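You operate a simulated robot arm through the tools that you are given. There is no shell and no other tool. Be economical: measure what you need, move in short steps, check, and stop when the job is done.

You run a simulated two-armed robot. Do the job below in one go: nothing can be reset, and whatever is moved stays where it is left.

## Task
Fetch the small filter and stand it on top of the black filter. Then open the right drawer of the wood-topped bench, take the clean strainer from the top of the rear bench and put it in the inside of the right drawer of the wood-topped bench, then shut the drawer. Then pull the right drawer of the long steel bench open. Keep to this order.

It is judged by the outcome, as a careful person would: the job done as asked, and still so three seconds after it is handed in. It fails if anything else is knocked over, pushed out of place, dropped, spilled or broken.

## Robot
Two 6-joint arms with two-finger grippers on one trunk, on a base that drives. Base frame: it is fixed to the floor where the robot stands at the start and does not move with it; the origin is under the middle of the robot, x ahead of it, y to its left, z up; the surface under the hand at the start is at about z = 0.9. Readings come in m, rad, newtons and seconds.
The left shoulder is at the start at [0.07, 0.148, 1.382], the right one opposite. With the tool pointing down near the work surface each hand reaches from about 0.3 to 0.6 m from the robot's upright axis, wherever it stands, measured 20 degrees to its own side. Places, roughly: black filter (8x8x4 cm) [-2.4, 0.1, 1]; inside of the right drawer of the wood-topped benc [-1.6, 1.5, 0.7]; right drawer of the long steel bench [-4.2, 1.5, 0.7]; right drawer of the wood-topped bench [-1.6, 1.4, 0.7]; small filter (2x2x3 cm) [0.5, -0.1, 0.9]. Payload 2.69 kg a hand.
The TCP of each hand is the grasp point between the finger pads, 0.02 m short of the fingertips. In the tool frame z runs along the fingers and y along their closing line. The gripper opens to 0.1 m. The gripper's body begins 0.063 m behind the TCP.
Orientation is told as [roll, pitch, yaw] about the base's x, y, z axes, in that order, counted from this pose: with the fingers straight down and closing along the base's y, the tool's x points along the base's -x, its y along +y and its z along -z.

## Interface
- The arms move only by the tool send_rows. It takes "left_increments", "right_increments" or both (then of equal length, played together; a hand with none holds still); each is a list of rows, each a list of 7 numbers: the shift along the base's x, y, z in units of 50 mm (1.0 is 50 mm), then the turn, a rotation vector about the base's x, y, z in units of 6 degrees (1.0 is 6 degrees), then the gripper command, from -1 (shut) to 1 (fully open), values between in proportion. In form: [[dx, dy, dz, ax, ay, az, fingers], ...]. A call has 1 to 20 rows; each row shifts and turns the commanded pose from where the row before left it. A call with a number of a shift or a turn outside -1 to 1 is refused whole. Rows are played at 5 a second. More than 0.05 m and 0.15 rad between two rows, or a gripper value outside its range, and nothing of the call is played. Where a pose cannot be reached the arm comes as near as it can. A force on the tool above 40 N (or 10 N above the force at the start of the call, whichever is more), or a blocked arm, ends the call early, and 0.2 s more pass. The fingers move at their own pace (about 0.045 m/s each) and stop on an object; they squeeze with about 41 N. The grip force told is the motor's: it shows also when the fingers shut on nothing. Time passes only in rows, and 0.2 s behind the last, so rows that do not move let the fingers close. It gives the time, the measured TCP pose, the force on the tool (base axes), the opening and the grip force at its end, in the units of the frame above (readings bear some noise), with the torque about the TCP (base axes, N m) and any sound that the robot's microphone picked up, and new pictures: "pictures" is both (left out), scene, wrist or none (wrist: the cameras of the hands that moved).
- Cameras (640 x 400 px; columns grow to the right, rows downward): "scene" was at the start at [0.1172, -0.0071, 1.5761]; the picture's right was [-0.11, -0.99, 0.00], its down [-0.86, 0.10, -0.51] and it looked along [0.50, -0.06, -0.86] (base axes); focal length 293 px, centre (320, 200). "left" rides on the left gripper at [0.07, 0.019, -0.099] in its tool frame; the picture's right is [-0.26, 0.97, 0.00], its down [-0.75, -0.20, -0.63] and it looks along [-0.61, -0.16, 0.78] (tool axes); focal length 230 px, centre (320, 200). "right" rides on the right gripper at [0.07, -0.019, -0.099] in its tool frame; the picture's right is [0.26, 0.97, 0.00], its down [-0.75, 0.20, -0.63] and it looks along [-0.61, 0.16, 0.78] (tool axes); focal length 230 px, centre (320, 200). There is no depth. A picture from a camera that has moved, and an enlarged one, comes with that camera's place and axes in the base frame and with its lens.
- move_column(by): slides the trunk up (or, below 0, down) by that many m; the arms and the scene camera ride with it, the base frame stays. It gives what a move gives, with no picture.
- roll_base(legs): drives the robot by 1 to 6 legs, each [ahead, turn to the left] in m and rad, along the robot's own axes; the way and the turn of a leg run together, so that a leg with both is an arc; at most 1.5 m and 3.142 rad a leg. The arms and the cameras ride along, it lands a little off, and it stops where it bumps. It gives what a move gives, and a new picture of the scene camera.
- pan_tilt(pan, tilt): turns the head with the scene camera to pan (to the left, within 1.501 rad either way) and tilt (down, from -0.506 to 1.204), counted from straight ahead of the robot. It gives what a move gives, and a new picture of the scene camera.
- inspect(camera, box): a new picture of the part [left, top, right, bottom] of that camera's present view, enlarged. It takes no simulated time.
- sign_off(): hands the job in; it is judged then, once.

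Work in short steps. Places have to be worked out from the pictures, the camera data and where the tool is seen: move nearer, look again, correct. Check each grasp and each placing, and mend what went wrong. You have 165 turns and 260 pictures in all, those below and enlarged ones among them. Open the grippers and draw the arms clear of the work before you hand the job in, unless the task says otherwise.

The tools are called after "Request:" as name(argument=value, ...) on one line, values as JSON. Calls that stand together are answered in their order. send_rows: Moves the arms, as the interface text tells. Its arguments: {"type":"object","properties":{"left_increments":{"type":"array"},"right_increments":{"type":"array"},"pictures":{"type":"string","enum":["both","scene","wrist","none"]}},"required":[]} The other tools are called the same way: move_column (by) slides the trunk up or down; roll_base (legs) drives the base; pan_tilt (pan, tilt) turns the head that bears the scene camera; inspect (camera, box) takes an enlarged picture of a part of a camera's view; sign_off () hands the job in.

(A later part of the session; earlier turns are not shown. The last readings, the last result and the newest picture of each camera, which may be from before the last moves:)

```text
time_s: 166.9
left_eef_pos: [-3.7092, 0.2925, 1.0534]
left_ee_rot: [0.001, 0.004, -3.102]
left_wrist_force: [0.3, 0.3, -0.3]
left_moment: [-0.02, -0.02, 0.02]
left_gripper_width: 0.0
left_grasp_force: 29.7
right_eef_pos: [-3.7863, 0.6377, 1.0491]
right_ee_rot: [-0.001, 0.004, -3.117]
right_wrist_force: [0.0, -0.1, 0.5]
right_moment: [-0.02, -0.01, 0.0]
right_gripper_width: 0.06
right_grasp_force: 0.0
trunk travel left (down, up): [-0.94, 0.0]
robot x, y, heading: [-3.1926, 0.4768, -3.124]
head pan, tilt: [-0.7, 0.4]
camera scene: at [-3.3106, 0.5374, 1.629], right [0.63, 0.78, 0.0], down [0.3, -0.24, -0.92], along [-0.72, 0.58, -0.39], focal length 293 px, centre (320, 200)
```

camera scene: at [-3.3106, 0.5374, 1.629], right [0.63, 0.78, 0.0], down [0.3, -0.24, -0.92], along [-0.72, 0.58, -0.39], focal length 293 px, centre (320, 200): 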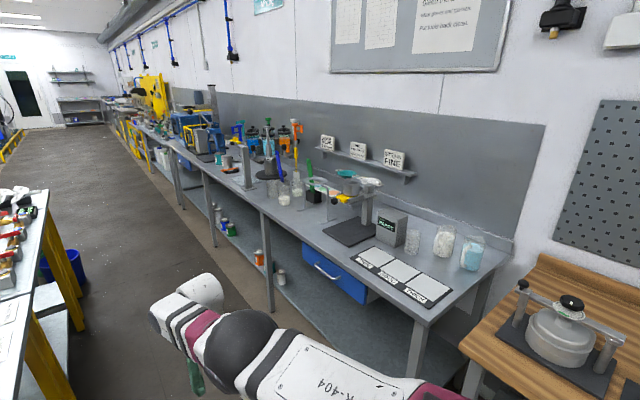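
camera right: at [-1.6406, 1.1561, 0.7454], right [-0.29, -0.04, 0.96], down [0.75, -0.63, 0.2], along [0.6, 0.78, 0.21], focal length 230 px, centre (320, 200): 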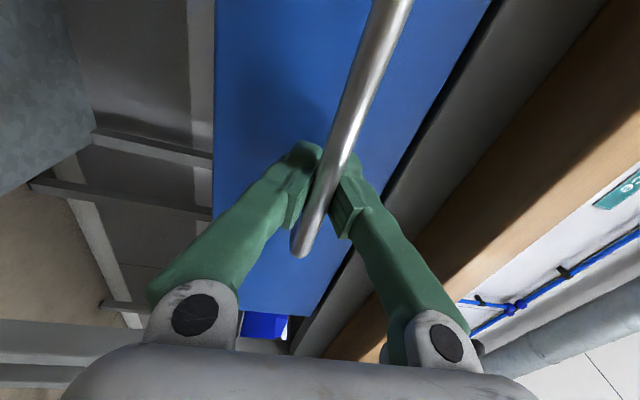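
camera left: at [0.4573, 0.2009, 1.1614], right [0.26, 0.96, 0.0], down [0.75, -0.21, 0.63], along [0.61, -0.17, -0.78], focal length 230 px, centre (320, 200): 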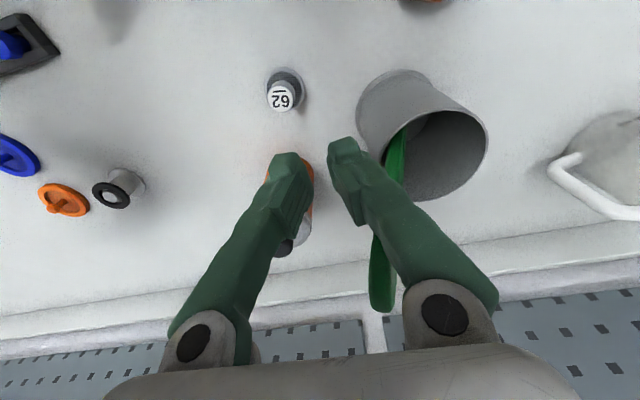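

I zoom on the steel bench and the bench beyond it.

Request:
inspect(camera="scene", box=[90, 60, 250, 160])

Request:
inspect(camera="scene", box=[220, 110, 480, 270])

Request:
inspect(camera="scene", box=[0, 60, 140, 150])

```text
4.00 times, centred on (170, 110) of scene
camera zoom: at [-3.3106, 0.5374, 1.629], right [0.63, 0.78, 0.0], down [0.3, -0.24, -0.92], along [-0.72, 0.58, -0.39], focal length 1172 px, centre (920, 560)
```

zoom: 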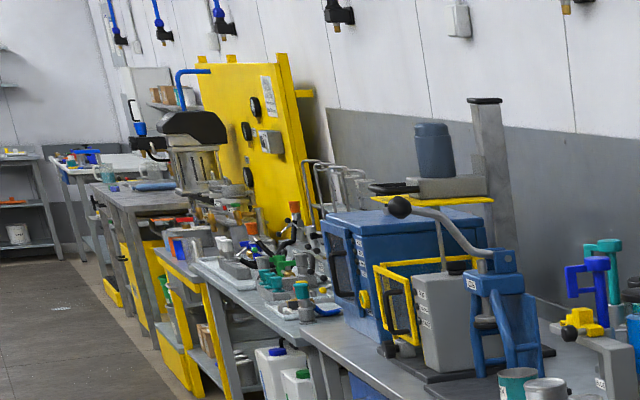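

```text
2.46 times, centred on (350, 190) of scene
camera zoom: at [-3.3106, 0.5374, 1.629], right [0.63, 0.78, 0.0], down [0.3, -0.24, -0.92], along [-0.72, 0.58, -0.39], focal length 721 px, centre (246, 225)
```

zoom: 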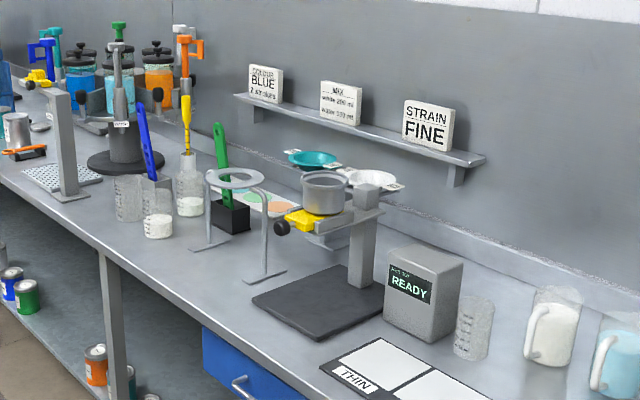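

```text
4.44 times, centred on (70, 105) of scene
camera zoom: at [-3.3106, 0.5374, 1.629], right [0.63, 0.78, 0.0], down [0.3, -0.24, -0.92], along [-0.72, 0.58, -0.39], focal length 1302 px, centre (1431, 622)
```

zoom: 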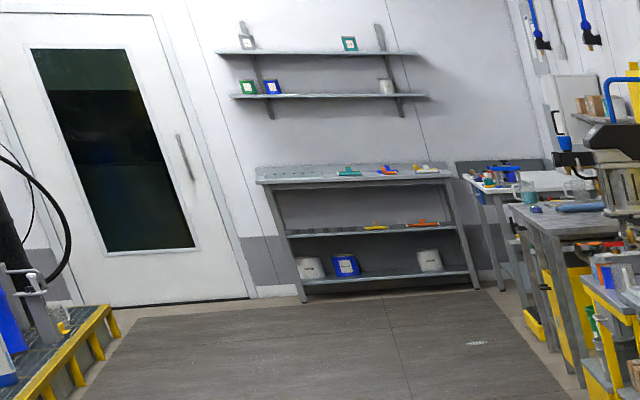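

Strainers appear to be tabbed dishes here, and the far-end bench by the door has coloured items on its top — likely the "rear bench". I drive down the lane towards it.

Request:
roll_base(legs=[[0, -0.25], [1.0, 0], [0, 0.24], [1.5, 0]])

Request:
pan_tilt(pan=0.0, tilt=0.15)

Request:
inspect(camera="scene", box=[240, 120, 400, 220])

```text
time_s: 180.8
left_eef_pos: [-6.1903, 0.4843, 1.0547]
left_ee_rot: [0.0, 0.004, -3.109]
left_wrist_force: [0.1, 0.0, 0.7]
left_moment: [0.0, -0.02, 0.0]
left_gripper_width: 0.0
left_grasp_force: 29.3
right_eef_pos: [-6.2648, 0.8313, 1.0501]
right_ee_rot: [-0.001, 0.002, -3.123]
right_wrist_force: [-0.3, 0.7, 0.4]
right_moment: [0.02, 0.05, 0.01]
right_gripper_width: 0.0601
right_grasp_force: 0.0
trunk travel left (down, up): [-0.94, 0.0]
robot x, y, heading: [-5.6683, 0.6693, -3.128]
head pan, tilt: [-0.7, 0.4]
camera scene: at [-5.7904, 0.7272, 1.629], right [0.63, 0.77, 0.0], down [0.3, -0.25, -0.92], along [-0.71, 0.58, -0.39], focal length 293 px, centre (320, 200)
```

scene: 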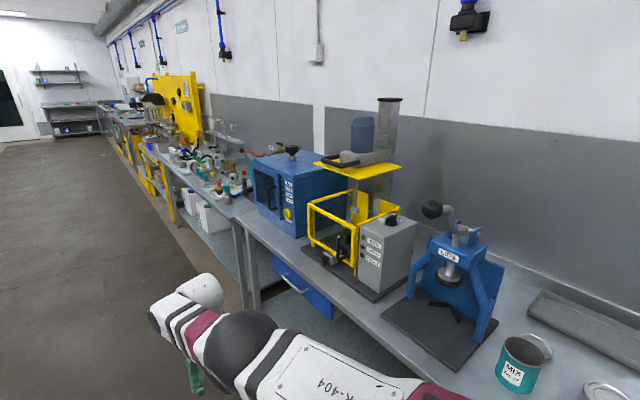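

```text
time_s: 181.9
left_eef_pos: [-6.19, 0.4852, 1.0536]
left_ee_rot: [0.0, 0.004, -3.11]
left_wrist_force: [0.7, 0.2, -0.1]
left_moment: [-0.02, 0.03, 0.02]
left_gripper_width: 0.0002
left_grasp_force: 29.9
right_eef_pos: [-6.2666, 0.8321, 1.0507]
right_ee_rot: [-0.001, 0.006, -3.125]
right_wrist_force: [-0.6, -0.1, -0.1]
right_moment: [0.02, 0.01, -0.01]
right_gripper_width: 0.0597
right_grasp_force: 0.0
trunk travel left (down, up): [-0.94, 0.0]
robot x, y, heading: [-5.6706, 0.6701, -3.126]
head pan, tilt: [0.0, 0.15]
camera scene: at [-5.8125, 0.6674, 1.6522], right [-0.01, 1.0, 0.0], down [0.15, 0.0, -0.99], along [-0.99, -0.01, -0.15], focal length 293 px, centre (320, 200)
```

scene: 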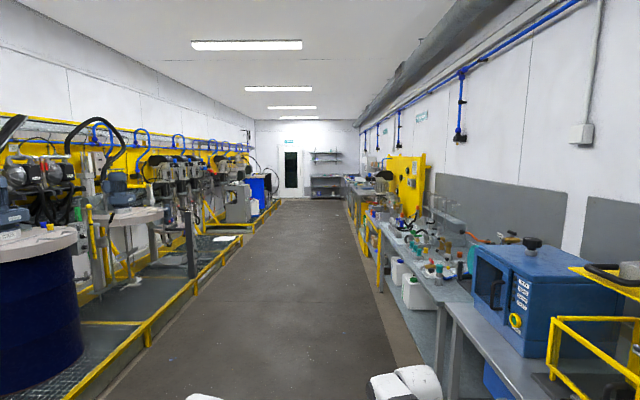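

```text
4.00 times, centred on (320, 170) of scene
camera zoom: at [-5.8125, 0.6674, 1.6522], right [-0.01, 1.0, 0.0], down [0.15, 0.0, -0.99], along [-0.99, -0.01, -0.15], focal length 1172 px, centre (320, 320)
```

zoom: 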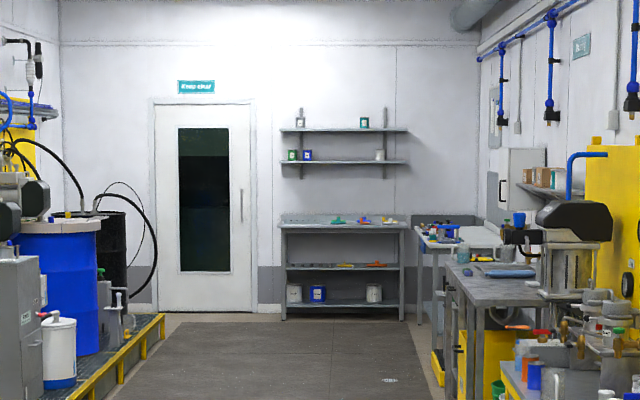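

The far bench with small coloured items on top is about 11 m away at x≈-16.5. I drive down the corridor 7.5 m.

Request:
roll_base(legs=[[0, 0.03], [1.5, 0], [1.5, 0], [1.5, 0], [1.5, 0], [1.5, 0]])

Request:
inspect(camera="scene", box=[240, 120, 480, 270])

```text
time_s: 218.1
left_eef_pos: [-13.7148, -0.0283, 1.054]
left_ee_rot: [0.0, 0.001, -3.005]
left_wrist_force: [0.4, -0.3, 0.3]
left_moment: [-0.02, 0.0, 0.01]
left_gripper_width: 0.0
left_grasp_force: 29.6
right_eef_pos: [-13.8264, 0.3092, 1.05]
right_ee_rot: [-0.002, 0.004, -3.019]
right_wrist_force: [-0.1, 0.8, -0.3]
right_moment: [0.0, 0.0, -0.02]
right_gripper_width: 0.06
right_grasp_force: 0.1
trunk travel left (down, up): [-0.94, 0.0]
robot x, y, heading: [-13.2187, 0.2105, -3.021]
head pan, tilt: [0.0, 0.15]
camera scene: at [-13.3571, 0.1939, 1.6523], right [-0.12, 0.99, 0.0], down [0.15, 0.02, -0.99], along [-0.98, -0.12, -0.15], focal length 293 px, centre (320, 200)
```

scene: 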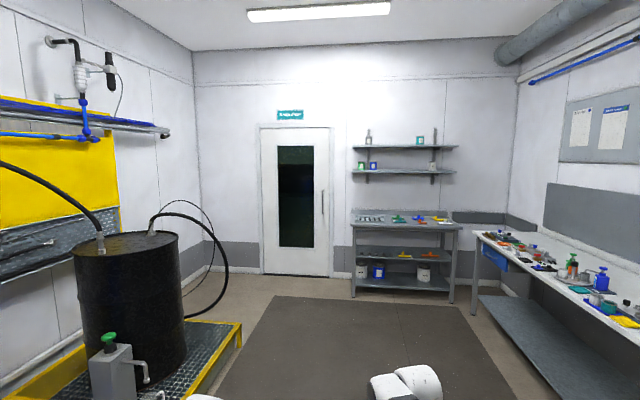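

```text
2.67 times, centred on (360, 195) of scene
camera zoom: at [-13.3571, 0.1939, 1.6523], right [-0.12, 0.99, 0.0], down [0.15, 0.02, -0.99], along [-0.98, -0.12, -0.15], focal length 781 px, centre (213, 213)
```

zoom: 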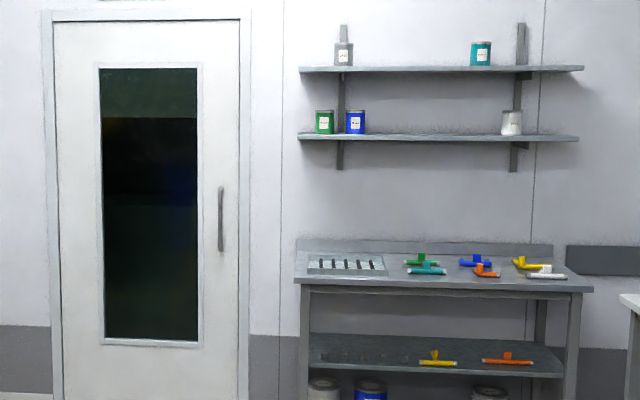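

Those are T-handled tools, not strainers. I look at the bench on the right.

Request:
pan_tilt(pan=-0.6, tilt=0.3)

Request:
inspect(camera="scene", box=[220, 130, 480, 290])

Request:
pan_tilt(pan=-1.4, tilt=0.4)

```text
time_s: 219.1
left_eef_pos: [-13.7144, -0.0288, 1.0525]
left_ee_rot: [-0.001, 0.004, -3.003]
left_wrist_force: [0.6, -0.1, -0.7]
left_moment: [0.0, -0.02, 0.01]
left_gripper_width: 0.0
left_grasp_force: 29.4
right_eef_pos: [-13.827, 0.3085, 1.0495]
right_ee_rot: [-0.001, 0.007, -3.016]
right_wrist_force: [0.5, -1.2, 0.0]
right_moment: [0.01, -0.01, 0.0]
right_gripper_width: 0.0602
right_grasp_force: 0.0
trunk travel left (down, up): [-0.94, 0.0]
robot x, y, heading: [-13.2189, 0.2079, -3.024]
head pan, tilt: [-0.6, 0.3]
camera scene: at [-13.349, 0.2478, 1.6382], right [0.46, 0.89, 0.0], down [0.26, -0.14, -0.96], along [-0.85, 0.44, -0.3], focal length 293 px, centre (320, 200)
```

scene: 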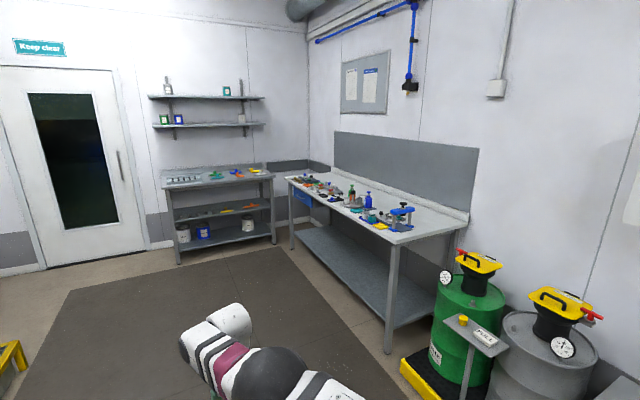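

```text
2.46 times, centred on (350, 210) of scene
camera zoom: at [-13.349, 0.2478, 1.6382], right [0.46, 0.89, 0.0], down [0.26, -0.14, -0.96], along [-0.85, 0.44, -0.3], focal length 721 px, centre (246, 175)
```

zoom: 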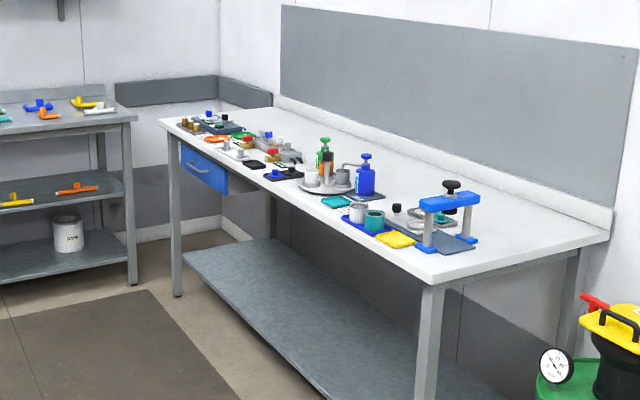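

```text
time_s: 220.2
left_eef_pos: [-13.7153, -0.0278, 1.0541]
left_ee_rot: [0.0, 0.003, -3.003]
left_wrist_force: [0.6, -0.2, 0.0]
left_moment: [0.03, 0.0, 0.02]
left_gripper_width: 0.0
left_grasp_force: 29.2
right_eef_pos: [-13.8251, 0.3079, 1.0494]
right_ee_rot: [-0.001, 0.006, -3.019]
right_wrist_force: [0.0, -0.5, -0.4]
right_moment: [0.02, -0.02, -0.01]
right_gripper_width: 0.0602
right_grasp_force: 0.0
trunk travel left (down, up): [-0.94, 0.0]
robot x, y, heading: [-13.2137, 0.2133, -3.024]
head pan, tilt: [-1.4, 0.4]
camera scene: at [-13.2927, 0.2935, 1.629], right [0.96, 0.29, 0.0], down [0.11, -0.37, -0.92], along [-0.27, 0.88, -0.39], focal length 293 px, centre (320, 200)
```

scene: 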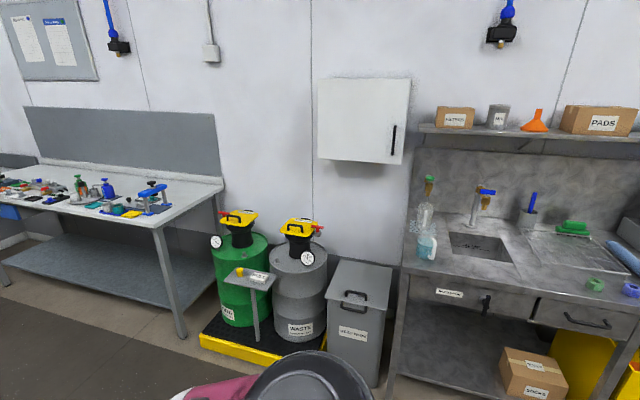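

This white bench near the rear has small dishes on it. I drive up to face it.

Request:
roll_base(legs=[[0, -0.15], [1.0, 0], [0.9, 0], [0, -1.54]])

Request:
pan_tilt(pan=0.2, tilt=0.5)

Request:
inspect(camera="scene", box=[160, 120, 400, 270])

```text
time_s: 234.1
left_eef_pos: [-15.3236, 0.799, 1.0536]
left_ee_rot: [0.001, 0.005, 1.631]
left_wrist_force: [-0.2, 0.0, 0.0]
left_moment: [0.03, -0.04, 0.0]
left_gripper_width: 0.0
left_grasp_force: 29.7
right_eef_pos: [-14.9795, 0.8832, 1.0494]
right_ee_rot: [0.0, 0.007, 1.614]
right_wrist_force: [0.0, 0.6, 0.1]
right_moment: [-0.02, 0.05, 0.02]
right_gripper_width: 0.0597
right_grasp_force: 0.1
trunk travel left (down, up): [-0.94, 0.0]
robot x, y, heading: [-15.1255, 0.2852, 1.612]
head pan, tilt: [-1.4, 0.4]
camera scene: at [-15.0369, 0.3533, 1.629], right [0.21, -0.98, 0.0], down [-0.38, -0.08, -0.92], along [0.9, 0.19, -0.39], focal length 293 px, centre (320, 200)
```

scene: 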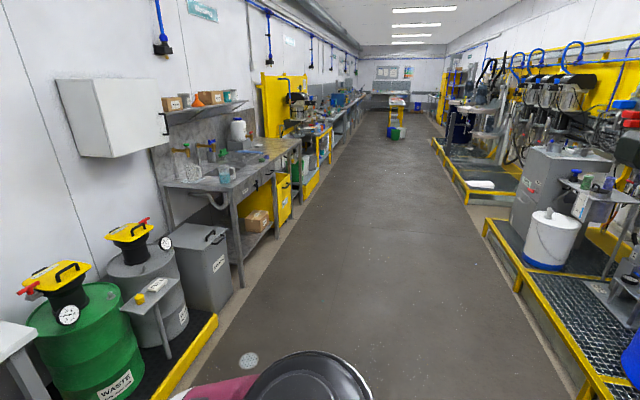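

```text
time_s: 235.8
left_eef_pos: [-15.323, 0.8, 1.0519]
left_ee_rot: [0.002, 0.007, 1.629]
left_wrist_force: [0.1, 0.3, -0.2]
left_moment: [0.02, -0.01, -0.01]
left_gripper_width: 0.0
left_grasp_force: 29.9
right_eef_pos: [-14.9789, 0.8834, 1.0491]
right_ee_rot: [-0.001, 0.004, 1.616]
right_wrist_force: [0.5, -1.2, -0.5]
right_moment: [0.02, -0.01, 0.03]
right_gripper_width: 0.0598
right_grasp_force: 0.0
trunk travel left (down, up): [-0.94, 0.0]
robot x, y, heading: [-15.125, 0.2847, 1.61]
head pan, tilt: [0.201, 0.499]
camera scene: at [-15.1482, 0.4222, 1.6198], right [0.97, 0.24, 0.0], down [0.11, -0.47, -0.88], along [-0.21, 0.85, -0.48], focal length 293 px, centre (320, 200)
```

scene: 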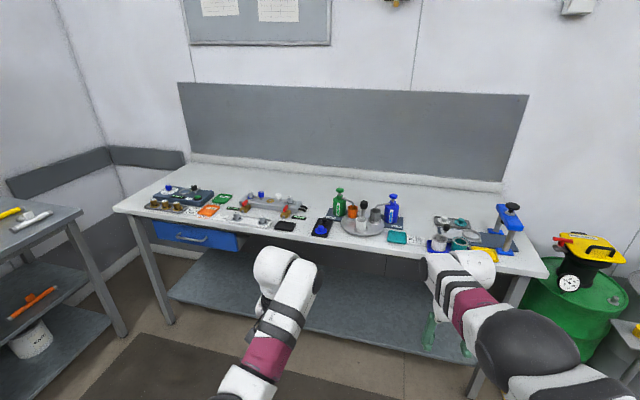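

```text
2.67 times, centred on (280, 195) of scene
camera zoom: at [-15.1482, 0.4222, 1.6198], right [0.97, 0.24, 0.0], down [0.11, -0.47, -0.88], along [-0.21, 0.85, -0.48], focal length 781 px, centre (427, 213)
```

zoom: 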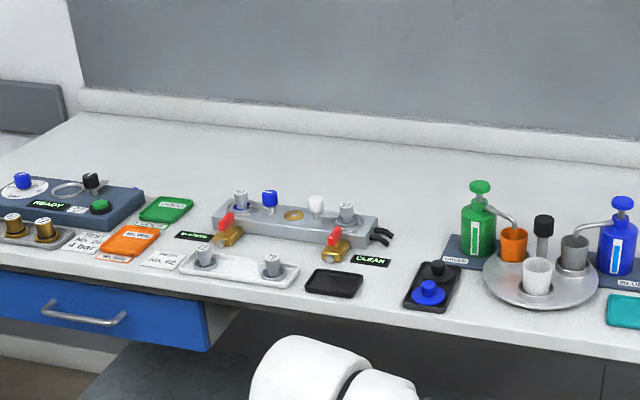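

Here are labels such as "CLEAN". I zoom in tightly.

Request:
inspect(camera="scene", box=[215, 175, 315, 240])

Request:
inspect(camera="scene", box=[140, 175, 240, 240])

Request:
inspect(camera="scene", box=[380, 190, 530, 280])

```text
6.15 times, centred on (265, 208) of scene
camera zoom: at [-15.1482, 0.4222, 1.6198], right [0.97, 0.24, 0.0], down [0.11, -0.47, -0.88], along [-0.21, 0.85, -0.48], focal length 1802 px, centre (658, 154)
```

zoom: 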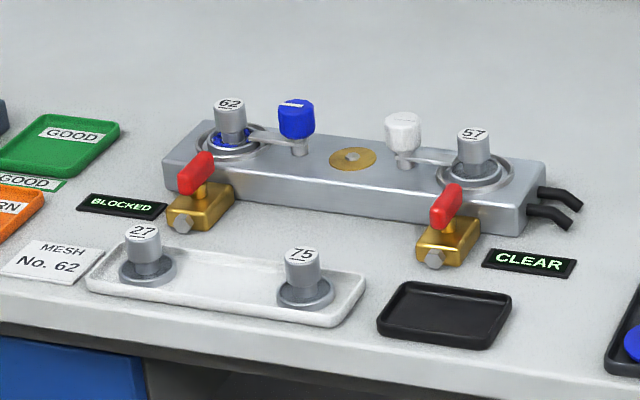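

```text
6.15 times, centred on (190, 208) of scene
camera zoom: at [-15.1482, 0.4222, 1.6198], right [0.97, 0.24, 0.0], down [0.11, -0.47, -0.88], along [-0.21, 0.85, -0.48], focal length 1802 px, centre (1120, 154)
```

zoom: 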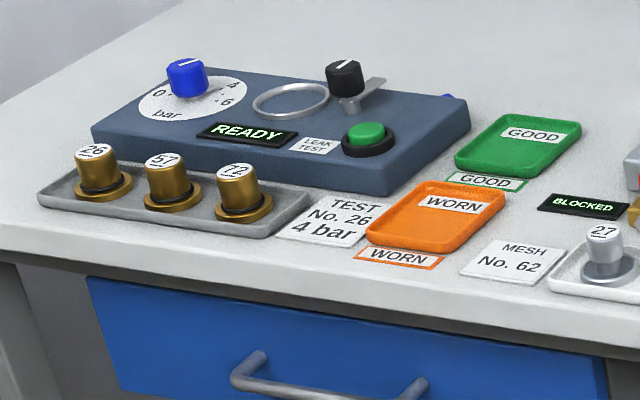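

```text
4.27 times, centred on (455, 235) of scene
camera zoom: at [-15.1482, 0.4222, 1.6198], right [0.97, 0.24, 0.0], down [0.11, -0.47, -0.88], along [-0.21, 0.85, -0.48], focal length 1250 px, centre (-256, 51)
```

zoom: 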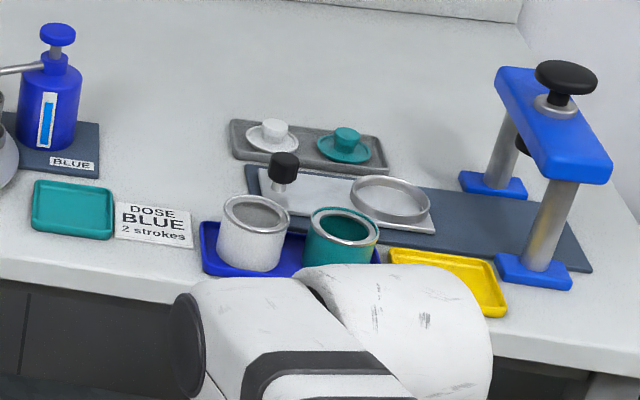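

This is a duplex-strainer station: strainer cartridges 27 and 75 sit in the tray with an empty middle place; the card asks for mesh No. 62. The matching "62" cartridge stood on the top of the start/end-wall bench — so that is the clean strainer, and that bench (opposite the door) the rear bench. I drive back.

Request:
roll_base(legs=[[0, -1.58], [1.5, 0], [1.5, 0], [1.5, 0], [1.5, 0]])

Request:
pan_tilt(pan=0.0, tilt=0.3)

```text
time_s: 268.5
left_eef_pos: [-8.5529, 0.8763, 1.0543]
left_ee_rot: [-0.002, 0.005, 0.111]
left_wrist_force: [0.8, 0.1, 0.2]
left_moment: [0.03, 0.01, 0.0]
left_gripper_width: 0.0002
left_grasp_force: 29.6
right_eef_pos: [-8.4505, 0.5372, 1.0479]
right_ee_rot: [-0.001, 0.005, 0.1]
right_wrist_force: [-0.4, -0.4, 0.2]
right_moment: [0.02, -0.03, 0.03]
right_gripper_width: 0.0599
right_grasp_force: 0.0
trunk travel left (down, up): [-0.94, 0.0]
robot x, y, heading: [-9.0522, 0.6522, 0.092]
head pan, tilt: [0.201, 0.499]
camera scene: at [-8.9204, 0.6823, 1.6199], right [0.29, -0.96, 0.0], down [-0.46, -0.14, -0.88], along [0.84, 0.26, -0.48], focal length 293 px, centre (320, 200)
```

scene: 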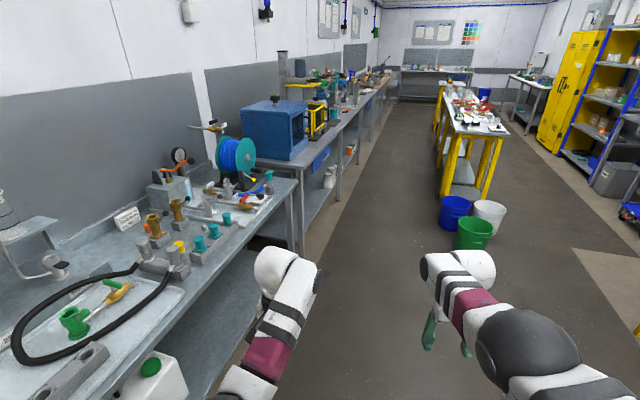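

```text
time_s: 269.2
left_eef_pos: [-8.5522, 0.8758, 1.0543]
left_ee_rot: [0.001, 0.001, 0.111]
left_wrist_force: [-0.9, -0.6, -0.4]
left_moment: [-0.02, -0.02, 0.0]
left_gripper_width: 0.0001
left_grasp_force: 29.8
right_eef_pos: [-8.4495, 0.5368, 1.048]
right_ee_rot: [-0.003, 0.006, 0.098]
right_wrist_force: [1.0, -0.5, -0.1]
right_moment: [0.0, 0.01, 0.01]
right_gripper_width: 0.0601
right_grasp_force: 0.1
trunk travel left (down, up): [-0.94, 0.0]
robot x, y, heading: [-9.0546, 0.6519, 0.095]
head pan, tilt: [0.0, 0.3]
camera scene: at [-8.9137, 0.6647, 1.6382], right [0.09, -1.0, 0.0], down [-0.3, -0.03, -0.96], along [0.95, 0.09, -0.3], focal length 293 px, centre (320, 200)
```

scene: 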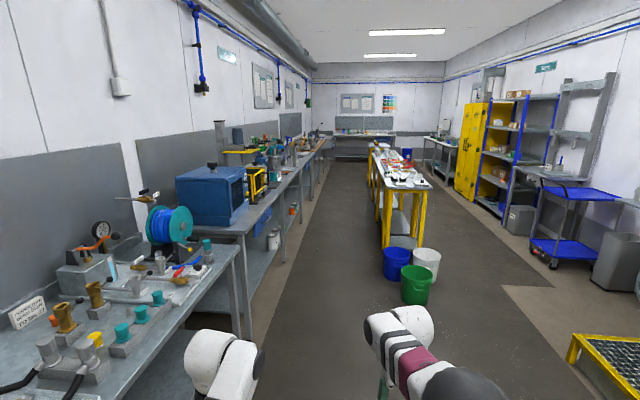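

On track at (-9.05, 0.65). I correct the heading and continue along the lane.

Request:
roll_base(legs=[[0, -0.1], [1.5, -0.015], [1.5, -0.015], [1.5, -0.015]])

```text
time_s: 291.2
left_eef_pos: [-4.0298, 0.5908, 1.0536]
left_ee_rot: [0.001, 0.003, -0.058]
left_wrist_force: [0.4, -0.5, -0.3]
left_moment: [-0.01, 0.0, -0.02]
left_gripper_width: 0.0
left_grasp_force: 29.2
right_eef_pos: [-3.9849, 0.2382, 1.0491]
right_ee_rot: [-0.003, 0.005, -0.07]
right_wrist_force: [0.4, -0.3, 0.6]
right_moment: [0.0, -0.01, 0.01]
right_gripper_width: 0.0601
right_grasp_force: 0.0
trunk travel left (down, up): [-0.94, 0.0]
robot x, y, heading: [-4.5636, 0.4534, -0.075]
head pan, tilt: [0.0, 0.3]
camera scene: at [-4.4213, 0.4431, 1.6383], right [-0.08, -1.0, 0.0], down [-0.29, 0.02, -0.96], along [0.95, -0.07, -0.3], focal length 293 px, centre (320, 200)
```

scene: 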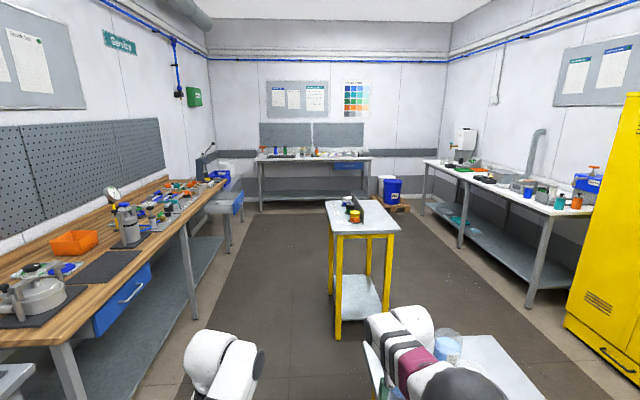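

I drifted close to the second table; I check that nothing there was touched.

Request:
pan_tilt(pan=-0.9, tilt=0.75)

Request:
pan_tilt(pan=-0.3, tilt=0.9)

```text
time_s: 292.4
left_eef_pos: [-4.0276, 0.5909, 1.0525]
left_ee_rot: [-0.001, 0.005, -0.057]
left_wrist_force: [0.1, 0.1, 0.7]
left_moment: [0.02, 0.02, 0.0]
left_gripper_width: 0.0
left_grasp_force: 29.5
right_eef_pos: [-3.9843, 0.2386, 1.0487]
right_ee_rot: [-0.001, 0.007, -0.072]
right_wrist_force: [0.7, 0.5, 0.3]
right_moment: [-0.01, 0.0, -0.03]
right_gripper_width: 0.0599
right_grasp_force: 0.1
trunk travel left (down, up): [-0.94, 0.0]
robot x, y, heading: [-4.5663, 0.4538, -0.074]
head pan, tilt: [-0.901, 0.75]
camera scene: at [-4.4671, 0.3816, 1.5979], right [-0.83, -0.56, 0.0], down [-0.38, 0.56, -0.73], along [0.41, -0.61, -0.68], focal length 293 px, centre (320, 200)
```

scene: 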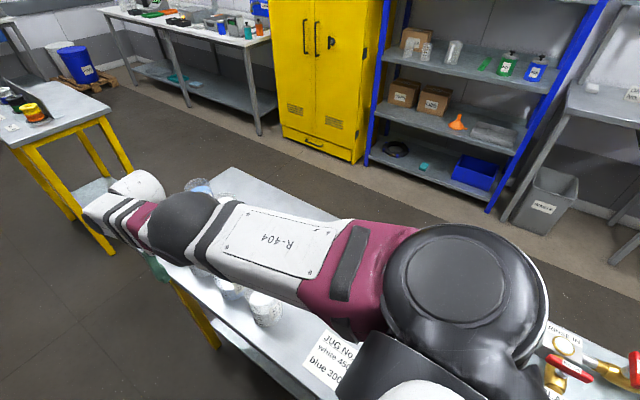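

```text
time_s: 293.4
left_eef_pos: [-4.0275, 0.5905, 1.0537]
left_ee_rot: [0.0, 0.004, -0.058]
left_wrist_force: [0.5, -0.6, 0.8]
left_moment: [0.0, -0.03, -0.01]
left_gripper_width: 0.0
left_grasp_force: 29.7
right_eef_pos: [-3.9842, 0.2388, 1.049]
right_ee_rot: [-0.001, 0.005, -0.071]
right_wrist_force: [-0.3, 0.8, 0.9]
right_moment: [-0.04, 0.03, 0.0]
right_gripper_width: 0.0599
right_grasp_force: 0.0
trunk travel left (down, up): [-0.94, 0.0]
robot x, y, heading: [-4.5628, 0.4517, -0.076]
head pan, tilt: [-0.3, 0.901]
camera scene: at [-4.4433, 0.4223, 1.5859], right [-0.37, -0.93, 0.0], down [-0.73, 0.29, -0.62], along [0.58, -0.23, -0.78], focal length 293 px, centre (320, 200)
```

scene: 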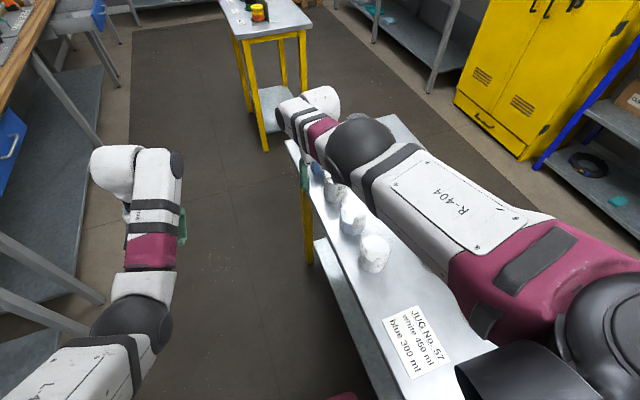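

Nothing looks toppled; the arm hangs above the beakers. I turn left a bit, which swings the arm away from the table, then move on in a small step.

Request:
roll_base(legs=[[0, 0.22], [0.9, 0]])

Request:
pan_tilt(pan=-1.5, tilt=0.6)

```text
time_s: 299.0
left_eef_pos: [-3.1756, 0.8353, 1.0532]
left_ee_rot: [0.0, 0.003, 0.165]
left_wrist_force: [-1.2, 0.0, -0.6]
left_moment: [0.01, 0.01, 0.01]
left_gripper_width: 0.0
left_grasp_force: 29.1
right_eef_pos: [-3.0558, 0.5025, 1.0493]
right_ee_rot: [-0.002, 0.005, 0.151]
right_wrist_force: [0.3, -0.3, 0.0]
right_moment: [-0.04, -0.02, -0.04]
right_gripper_width: 0.0596
right_grasp_force: 0.0
trunk travel left (down, up): [-0.94, 0.0]
robot x, y, heading: [-3.6658, 0.5849, 0.146]
head pan, tilt: [-0.3, 0.901]
camera scene: at [-3.5436, 0.5795, 1.5861], right [-0.15, -0.99, 0.0], down [-0.77, 0.12, -0.62], along [0.61, -0.09, -0.78], focal length 293 px, centre (320, 200)
```

scene: 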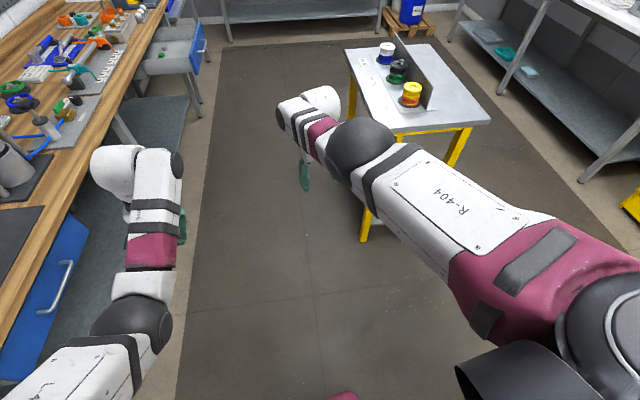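

```text
time_s: 300.4
left_eef_pos: [-3.1737, 0.8355, 1.0534]
left_ee_rot: [0.0, 0.005, 0.165]
left_wrist_force: [0.0, 0.2, 0.6]
left_moment: [-0.01, 0.03, -0.01]
left_gripper_width: 0.0
left_grasp_force: 29.6
right_eef_pos: [-3.054, 0.5016, 1.049]
right_ee_rot: [-0.001, 0.004, 0.149]
right_wrist_force: [-0.4, -1.2, 0.0]
right_moment: [0.0, 0.03, -0.01]
right_gripper_width: 0.06
right_grasp_force: 0.2
trunk travel left (down, up): [-0.94, 0.0]
robot x, y, heading: [-3.6674, 0.5822, 0.142]
head pan, tilt: [-1.499, 0.6]
camera scene: at [-3.5975, 0.505, 1.6107], right [-0.98, -0.22, 0.0], down [-0.12, 0.55, -0.82], along [0.18, -0.81, -0.57], focal length 293 px, centre (320, 200)
```

scene: 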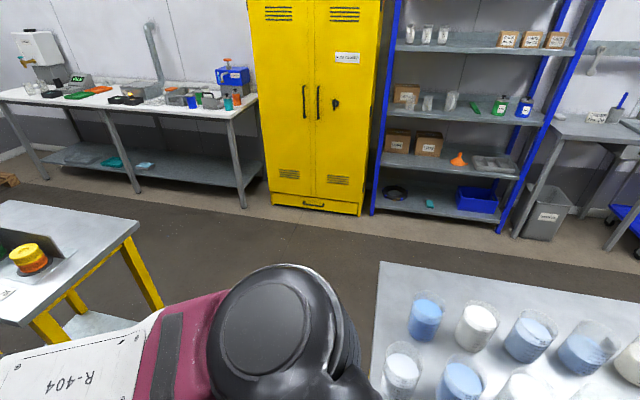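

The beakers are still in their neat grid. I go on past the filter table to the start (rear) bench, to (-0.55, 0).

Request:
roll_base(legs=[[0.7, 0], [0, -0.15], [1.35, 0]])

Request:
pan_tilt(pan=0.0, tilt=0.6)

```text
time_s: 311.4
left_eef_pos: [-1.0698, 0.835, 1.0546]
left_ee_rot: [0.0, 0.002, -0.002]
left_wrist_force: [-0.4, 0.2, -0.1]
left_moment: [0.01, 0.01, -0.03]
left_gripper_width: 0.0
left_grasp_force: 29.2
right_eef_pos: [-1.0056, 0.4857, 1.0487]
right_ee_rot: [-0.001, 0.007, -0.017]
right_wrist_force: [-0.5, -0.1, -0.4]
right_moment: [-0.01, -0.03, -0.02]
right_gripper_width: 0.0597
right_grasp_force: 0.1
trunk travel left (down, up): [-0.94, 0.0]
robot x, y, heading: [-1.5947, 0.6646, -0.015]
head pan, tilt: [-1.499, 0.6]
camera scene: at [-1.5418, 0.5788, 1.6108], right [-1.0, -0.05, 0.0], down [-0.03, 0.56, -0.83], along [0.04, -0.82, -0.56], focal length 293 px, centre (320, 200)
```

scene: 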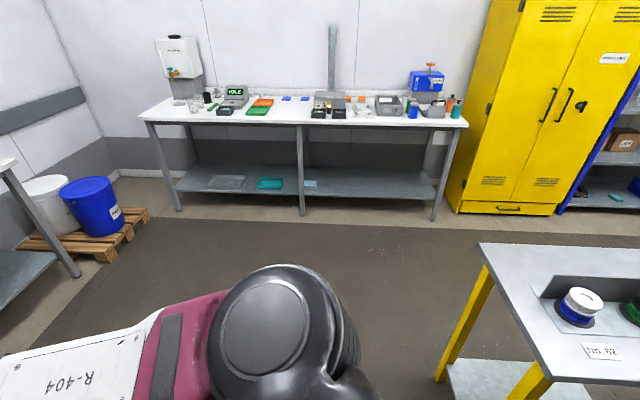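

```text
time_s: 312.9
left_eef_pos: [-1.0689, 0.8347, 1.0537]
left_ee_rot: [-0.001, 0.006, -0.002]
left_wrist_force: [0.9, 0.6, -0.3]
left_moment: [-0.02, -0.04, -0.04]
left_gripper_width: 0.0004
left_grasp_force: 29.8
right_eef_pos: [-1.0054, 0.4862, 1.0485]
right_ee_rot: [-0.001, 0.005, -0.015]
right_wrist_force: [-0.6, 0.1, -0.2]
right_moment: [-0.02, 0.0, 0.01]
right_gripper_width: 0.0598
right_grasp_force: 0.0
trunk travel left (down, up): [-0.94, 0.0]
robot x, y, heading: [-1.5959, 0.6683, -0.018]
head pan, tilt: [0.0, 0.6]
camera scene: at [-1.4568, 0.6652, 1.6107], right [-0.02, -1.0, 0.0], down [-0.57, 0.01, -0.82], along [0.82, -0.02, -0.57], focal length 293 px, centre (320, 200)
```

scene: 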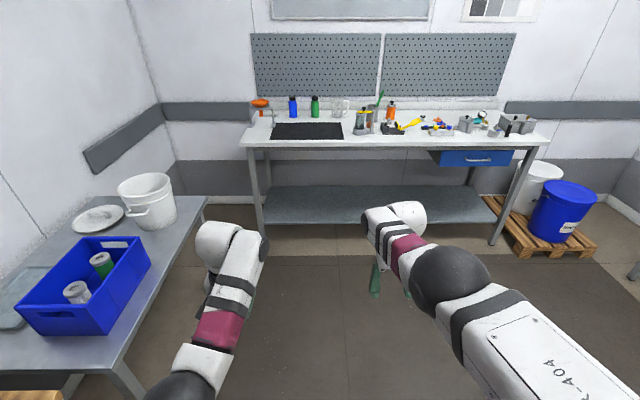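

I check the blue bin's contents and then drive to the rear bench.

Request:
inspect(camera="scene", box=[0, 170, 220, 310])

Request:
roll_base(legs=[[0, -0.54], [1.24, 0], [0, 0.55]])

Request:
pan_tilt(pan=0.2, tilt=0.6)

Request:
inspect(camera="scene", box=[300, 150, 460, 250])

```text
2.86 times, centred on (110, 240) of scene
camera zoom: at [-1.4568, 0.6652, 1.6107], right [-0.02, -1.0, 0.0], down [-0.57, 0.01, -0.82], along [0.82, -0.02, -0.57], focal length 837 px, centre (920, 86)
```

zoom: 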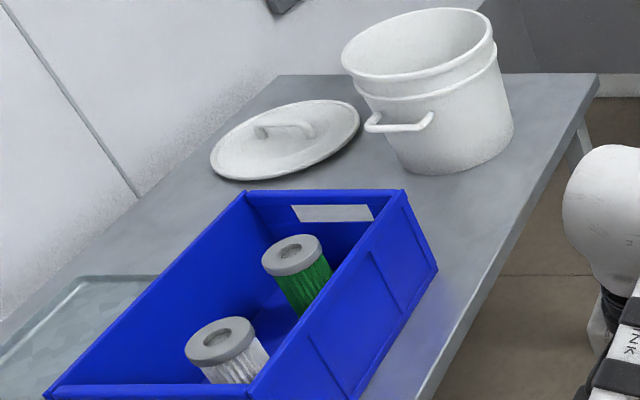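

```text
time_s: 322.4
left_eef_pos: [0.0078, 0.1421, 1.053]
left_ee_rot: [0.002, 0.003, -0.009]
left_wrist_force: [-0.1, -0.3, -0.1]
left_moment: [0.08, -0.02, 0.0]
left_gripper_width: 0.0001
left_grasp_force: 29.5
right_eef_pos: [0.0666, -0.207, 1.0481]
right_ee_rot: [0.0, 0.007, -0.025]
right_wrist_force: [-0.4, 0.3, -0.1]
right_moment: [0.04, -0.04, 0.02]
right_gripper_width: 0.0597
right_grasp_force: 0.0
trunk travel left (down, up): [-0.94, 0.0]
robot x, y, heading: [-0.519, -0.0182, -0.031]
head pan, tilt: [0.0, 0.6]
camera scene: at [-0.3828, -0.0235, 1.6107], right [-0.03, -1.0, 0.0], down [-0.56, 0.02, -0.82], along [0.82, -0.02, -0.57], focal length 293 px, centre (320, 200)
```

scene: 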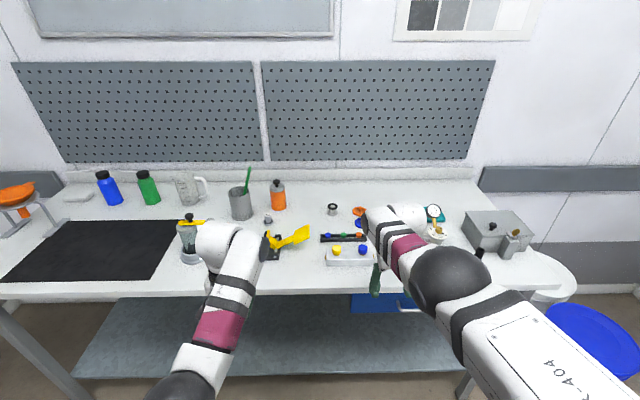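

```text
time_s: 323.1
left_eef_pos: [0.0068, 0.1435, 1.0529]
left_ee_rot: [0.001, 0.004, -0.011]
left_wrist_force: [-0.1, -0.6, -0.6]
left_moment: [-0.01, -0.02, 0.0]
left_gripper_width: 0.0002
left_grasp_force: 29.6
right_eef_pos: [0.0672, -0.2051, 1.0472]
right_ee_rot: [-0.001, 0.008, -0.026]
right_wrist_force: [0.2, -0.2, -0.6]
right_moment: [-0.01, 0.01, 0.03]
right_gripper_width: 0.0599
right_grasp_force: 0.0
trunk travel left (down, up): [-0.94, 0.0]
robot x, y, heading: [-0.5199, -0.0189, -0.027]
head pan, tilt: [0.201, 0.6]
camera scene: at [-0.3842, -0.0042, 1.6107], right [0.17, -0.99, 0.0], down [-0.56, -0.1, -0.82], along [0.81, 0.14, -0.57], focal length 293 px, centre (320, 200)
```

scene: 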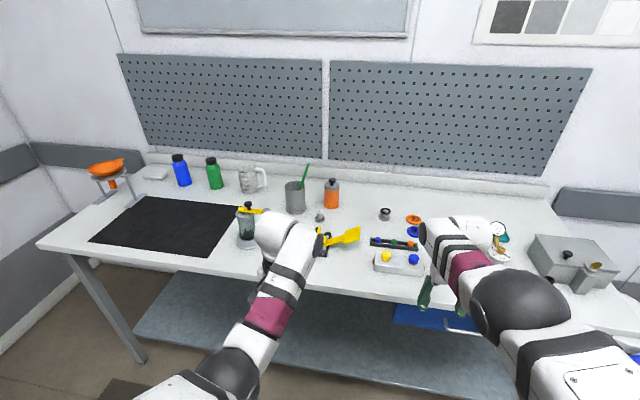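

```text
4.00 times, centred on (380, 200) of scene
camera zoom: at [-0.3842, -0.0042, 1.6107], right [0.17, -0.99, 0.0], down [-0.56, -0.1, -0.82], along [0.81, 0.14, -0.57], focal length 1172 px, centre (80, 200)
```

zoom: 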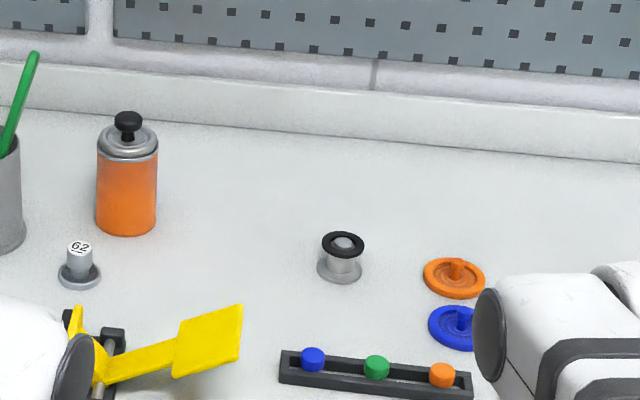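

The "62" cartridge here is exactly the strainer type seen at the duplex station. I shift the right hand inward, close its fingers for clearance, and then drive in.

Request:
send_rows(right_increments=[[0, 0.4, 0, 0, 0, 0.2, -1], [0, 0.4, 0, 0, 0, 0, -1], [0, 0, 0, 0, 0, 0, -1], [0, 0, 0, 0, 0, 0, -1]], left_increments=[[0, 0, 0, 0, 0, 0, 0.1], [0, 0, 0, 0, 0, 0, 0.1], [0, 0, 0, 0, 0, 0, 0.1], [0, 0, 0, 0, 0, 0, 0.1]], pictures="none")

Request:
roll_base(legs=[[0, 0.03], [0.43, 0]])

Request:
inspect(camera="left", box=[0, 0, 640, 400])

```text
time_s: 324.1
left_eef_pos: [0.0064, 0.1437, 1.0538]
left_ee_rot: [0.0, 0.003, -0.011]
left_wrist_force: [0.5, 0.4, 1.0]
left_moment: [-0.01, -0.01, -0.01]
left_gripper_width: 0.0552
left_grasp_force: 0.0
right_eef_pos: [0.0665, -0.1675, 1.0488]
right_ee_rot: [-0.002, 0.006, -0.006]
right_wrist_force: [-0.3, -0.1, 0.0]
right_moment: [0.03, 0.0, -0.02]
right_gripper_width: 0.0
right_grasp_force: 21.8
trunk travel left (down, up): [-0.94, 0.0]
robot x, y, heading: [-0.5251, -0.016, -0.031]
head pan, tilt: [0.201, 0.6]
```

```text
time_s: 327.1
left_eef_pos: [0.429, 0.1512, 1.0549]
left_ee_rot: [0.001, 0.003, 0.005]
left_wrist_force: [0.0, 0.6, 0.6]
left_moment: [0.01, -0.05, 0.0]
left_gripper_width: 0.0548
left_grasp_force: 0.1
right_eef_pos: [0.4933, -0.1574, 1.0494]
right_ee_rot: [-0.002, 0.003, 0.012]
right_wrist_force: [0.0, -0.2, 0.1]
right_moment: [-0.02, -0.02, -0.02]
right_gripper_width: 0.0003
right_grasp_force: 29.3
trunk travel left (down, up): [-0.94, 0.0]
robot x, y, heading: [-0.0957, -0.0188, -0.014]
head pan, tilt: [0.201, 0.6]
camera scene: at [0.0394, -0.0039, 1.611], right [0.19, -0.98, 0.0], down [-0.55, -0.11, -0.83], along [0.81, 0.16, -0.56], focal length 293 px, centre (320, 200)
```

scene: 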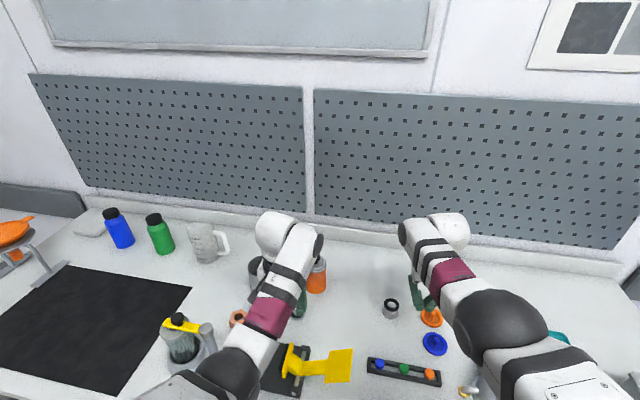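

```text
1.00 times, centred on (320, 200) of left (not enlarged: the box is as wide or as high as the picture)
camera zoom: at [0.3593, 0.1689, 1.1531], right [0.25, 0.97, 0.0], down [0.75, -0.19, 0.63], along [0.61, -0.16, -0.78], focal length 230 px, centre (320, 200)
```

zoom: 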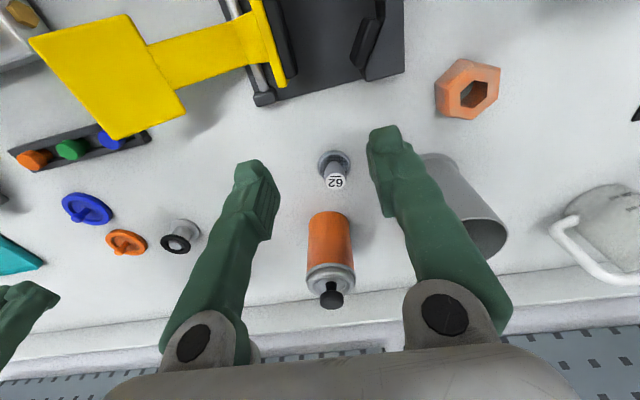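

Strainer 62 at about [0.501, 0.148], ~4 cm tall. I move above it and lower partway.

Request:
send_rows(left_increments=[[0.7, 0, 0, 0, 0, 0, 0.1], [0.73, -0.05, -0.2, 0, 0, 0, 0.1], [0, 0, -0.7, 0, 0, 0, 0.1], [0, 0, -0.6, 0, 0, 0, 0.1], [0, 0, 0, 0, 0, 0, 0.1]], pictures="wrist")

```text
time_s: 328.3
left_eef_pos: [0.4844, 0.1568, 0.9846]
left_ee_rot: [0.0, 0.005, 0.007]
left_wrist_force: [-0.8, -0.9, -0.5]
left_moment: [0.02, 0.0, -0.03]
left_gripper_width: 0.0549
left_grasp_force: 0.0
left hand out of reach, approached as far as the arm can: row 3, 4
right_eef_pos: [0.4971, -0.1572, 1.0489]
right_ee_rot: [-0.001, 0.007, 0.014]
right_wrist_force: [-0.3, 0.1, 0.7]
right_moment: [-0.04, -0.02, -0.02]
right_gripper_width: 0.0
right_grasp_force: 29.4
trunk travel left (down, up): [-0.94, 0.0]
robot x, y, heading: [-0.094, -0.0179, -0.013]
head pan, tilt: [0.201, 0.6]
camera left: at [0.4139, 0.1739, 1.083], right [0.25, 0.97, 0.0], down [0.75, -0.19, 0.63], along [0.61, -0.16, -0.78], focal length 230 px, centre (320, 200)
```

left: 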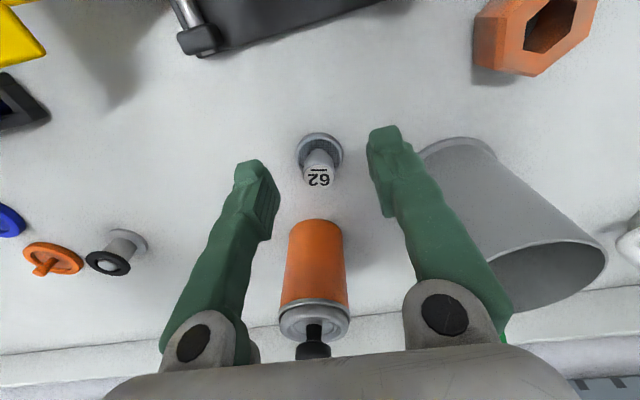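

Too far for reaching down; I pull the hand back 7 cm and drive 0.08 m closer.

Request:
send_rows(left_increments=[[-0.7, -0.1, 0.3, 0, 0, 0, 0.1], [-0.7, -0.05, 0, 0, 0, 0, 0.1], [0, 0, 0, 0, 0, 0, 0.1]], pictures="none")

Request:
roll_base(legs=[[0.085, 0.01]])

```text
time_s: 329.1
left_eef_pos: [0.4139, 0.1461, 0.9986]
left_ee_rot: [0.001, 0.008, 0.007]
left_wrist_force: [0.7, -0.1, 0.0]
left_moment: [0.01, 0.04, 0.01]
left_gripper_width: 0.055
left_grasp_force: 0.0
right_eef_pos: [0.4976, -0.1585, 1.0476]
right_ee_rot: [-0.003, 0.006, 0.015]
right_wrist_force: [0.1, 0.1, -0.2]
right_moment: [0.03, 0.0, 0.02]
right_gripper_width: 0.0
right_grasp_force: 30.1
trunk travel left (down, up): [-0.94, 0.0]
robot x, y, heading: [-0.0959, -0.0223, -0.011]
head pan, tilt: [0.201, 0.6]
```

```text
time_s: 330.7
left_eef_pos: [0.413, 0.1565, 1.0113]
left_ee_rot: [0.009, 0.002, 0.032]
left_wrist_force: [0.6, -0.3, -0.6]
left_moment: [0.02, 0.01, 0.0]
left_gripper_width: 0.055
left_grasp_force: 0.2
right_eef_pos: [0.5724, -0.1388, 1.0681]
right_ee_rot: [-0.003, -0.058, 0.023]
right_wrist_force: [-1.4, -0.6, 0.9]
right_moment: [0.02, -0.19, -0.02]
right_gripper_width: 0.0002
right_grasp_force: 29.7
trunk travel left (down, up): [-0.94, 0.0]
robot x, y, heading: [-0.0122, -0.0204, -0.002]
head pan, tilt: [0.201, 0.6]
stopped in leg 1: the robot was blocked; the commanded pose is now the measured one
camera scene: at [0.0991, -0.0035, 1.613], right [0.2, -0.98, 0.0], down [-0.54, -0.11, -0.83], along [0.82, 0.16, -0.55], focal length 293 px, centre (320, 200)
```

scene: 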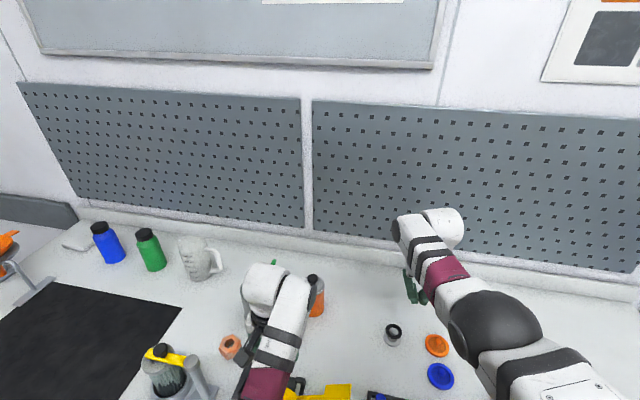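

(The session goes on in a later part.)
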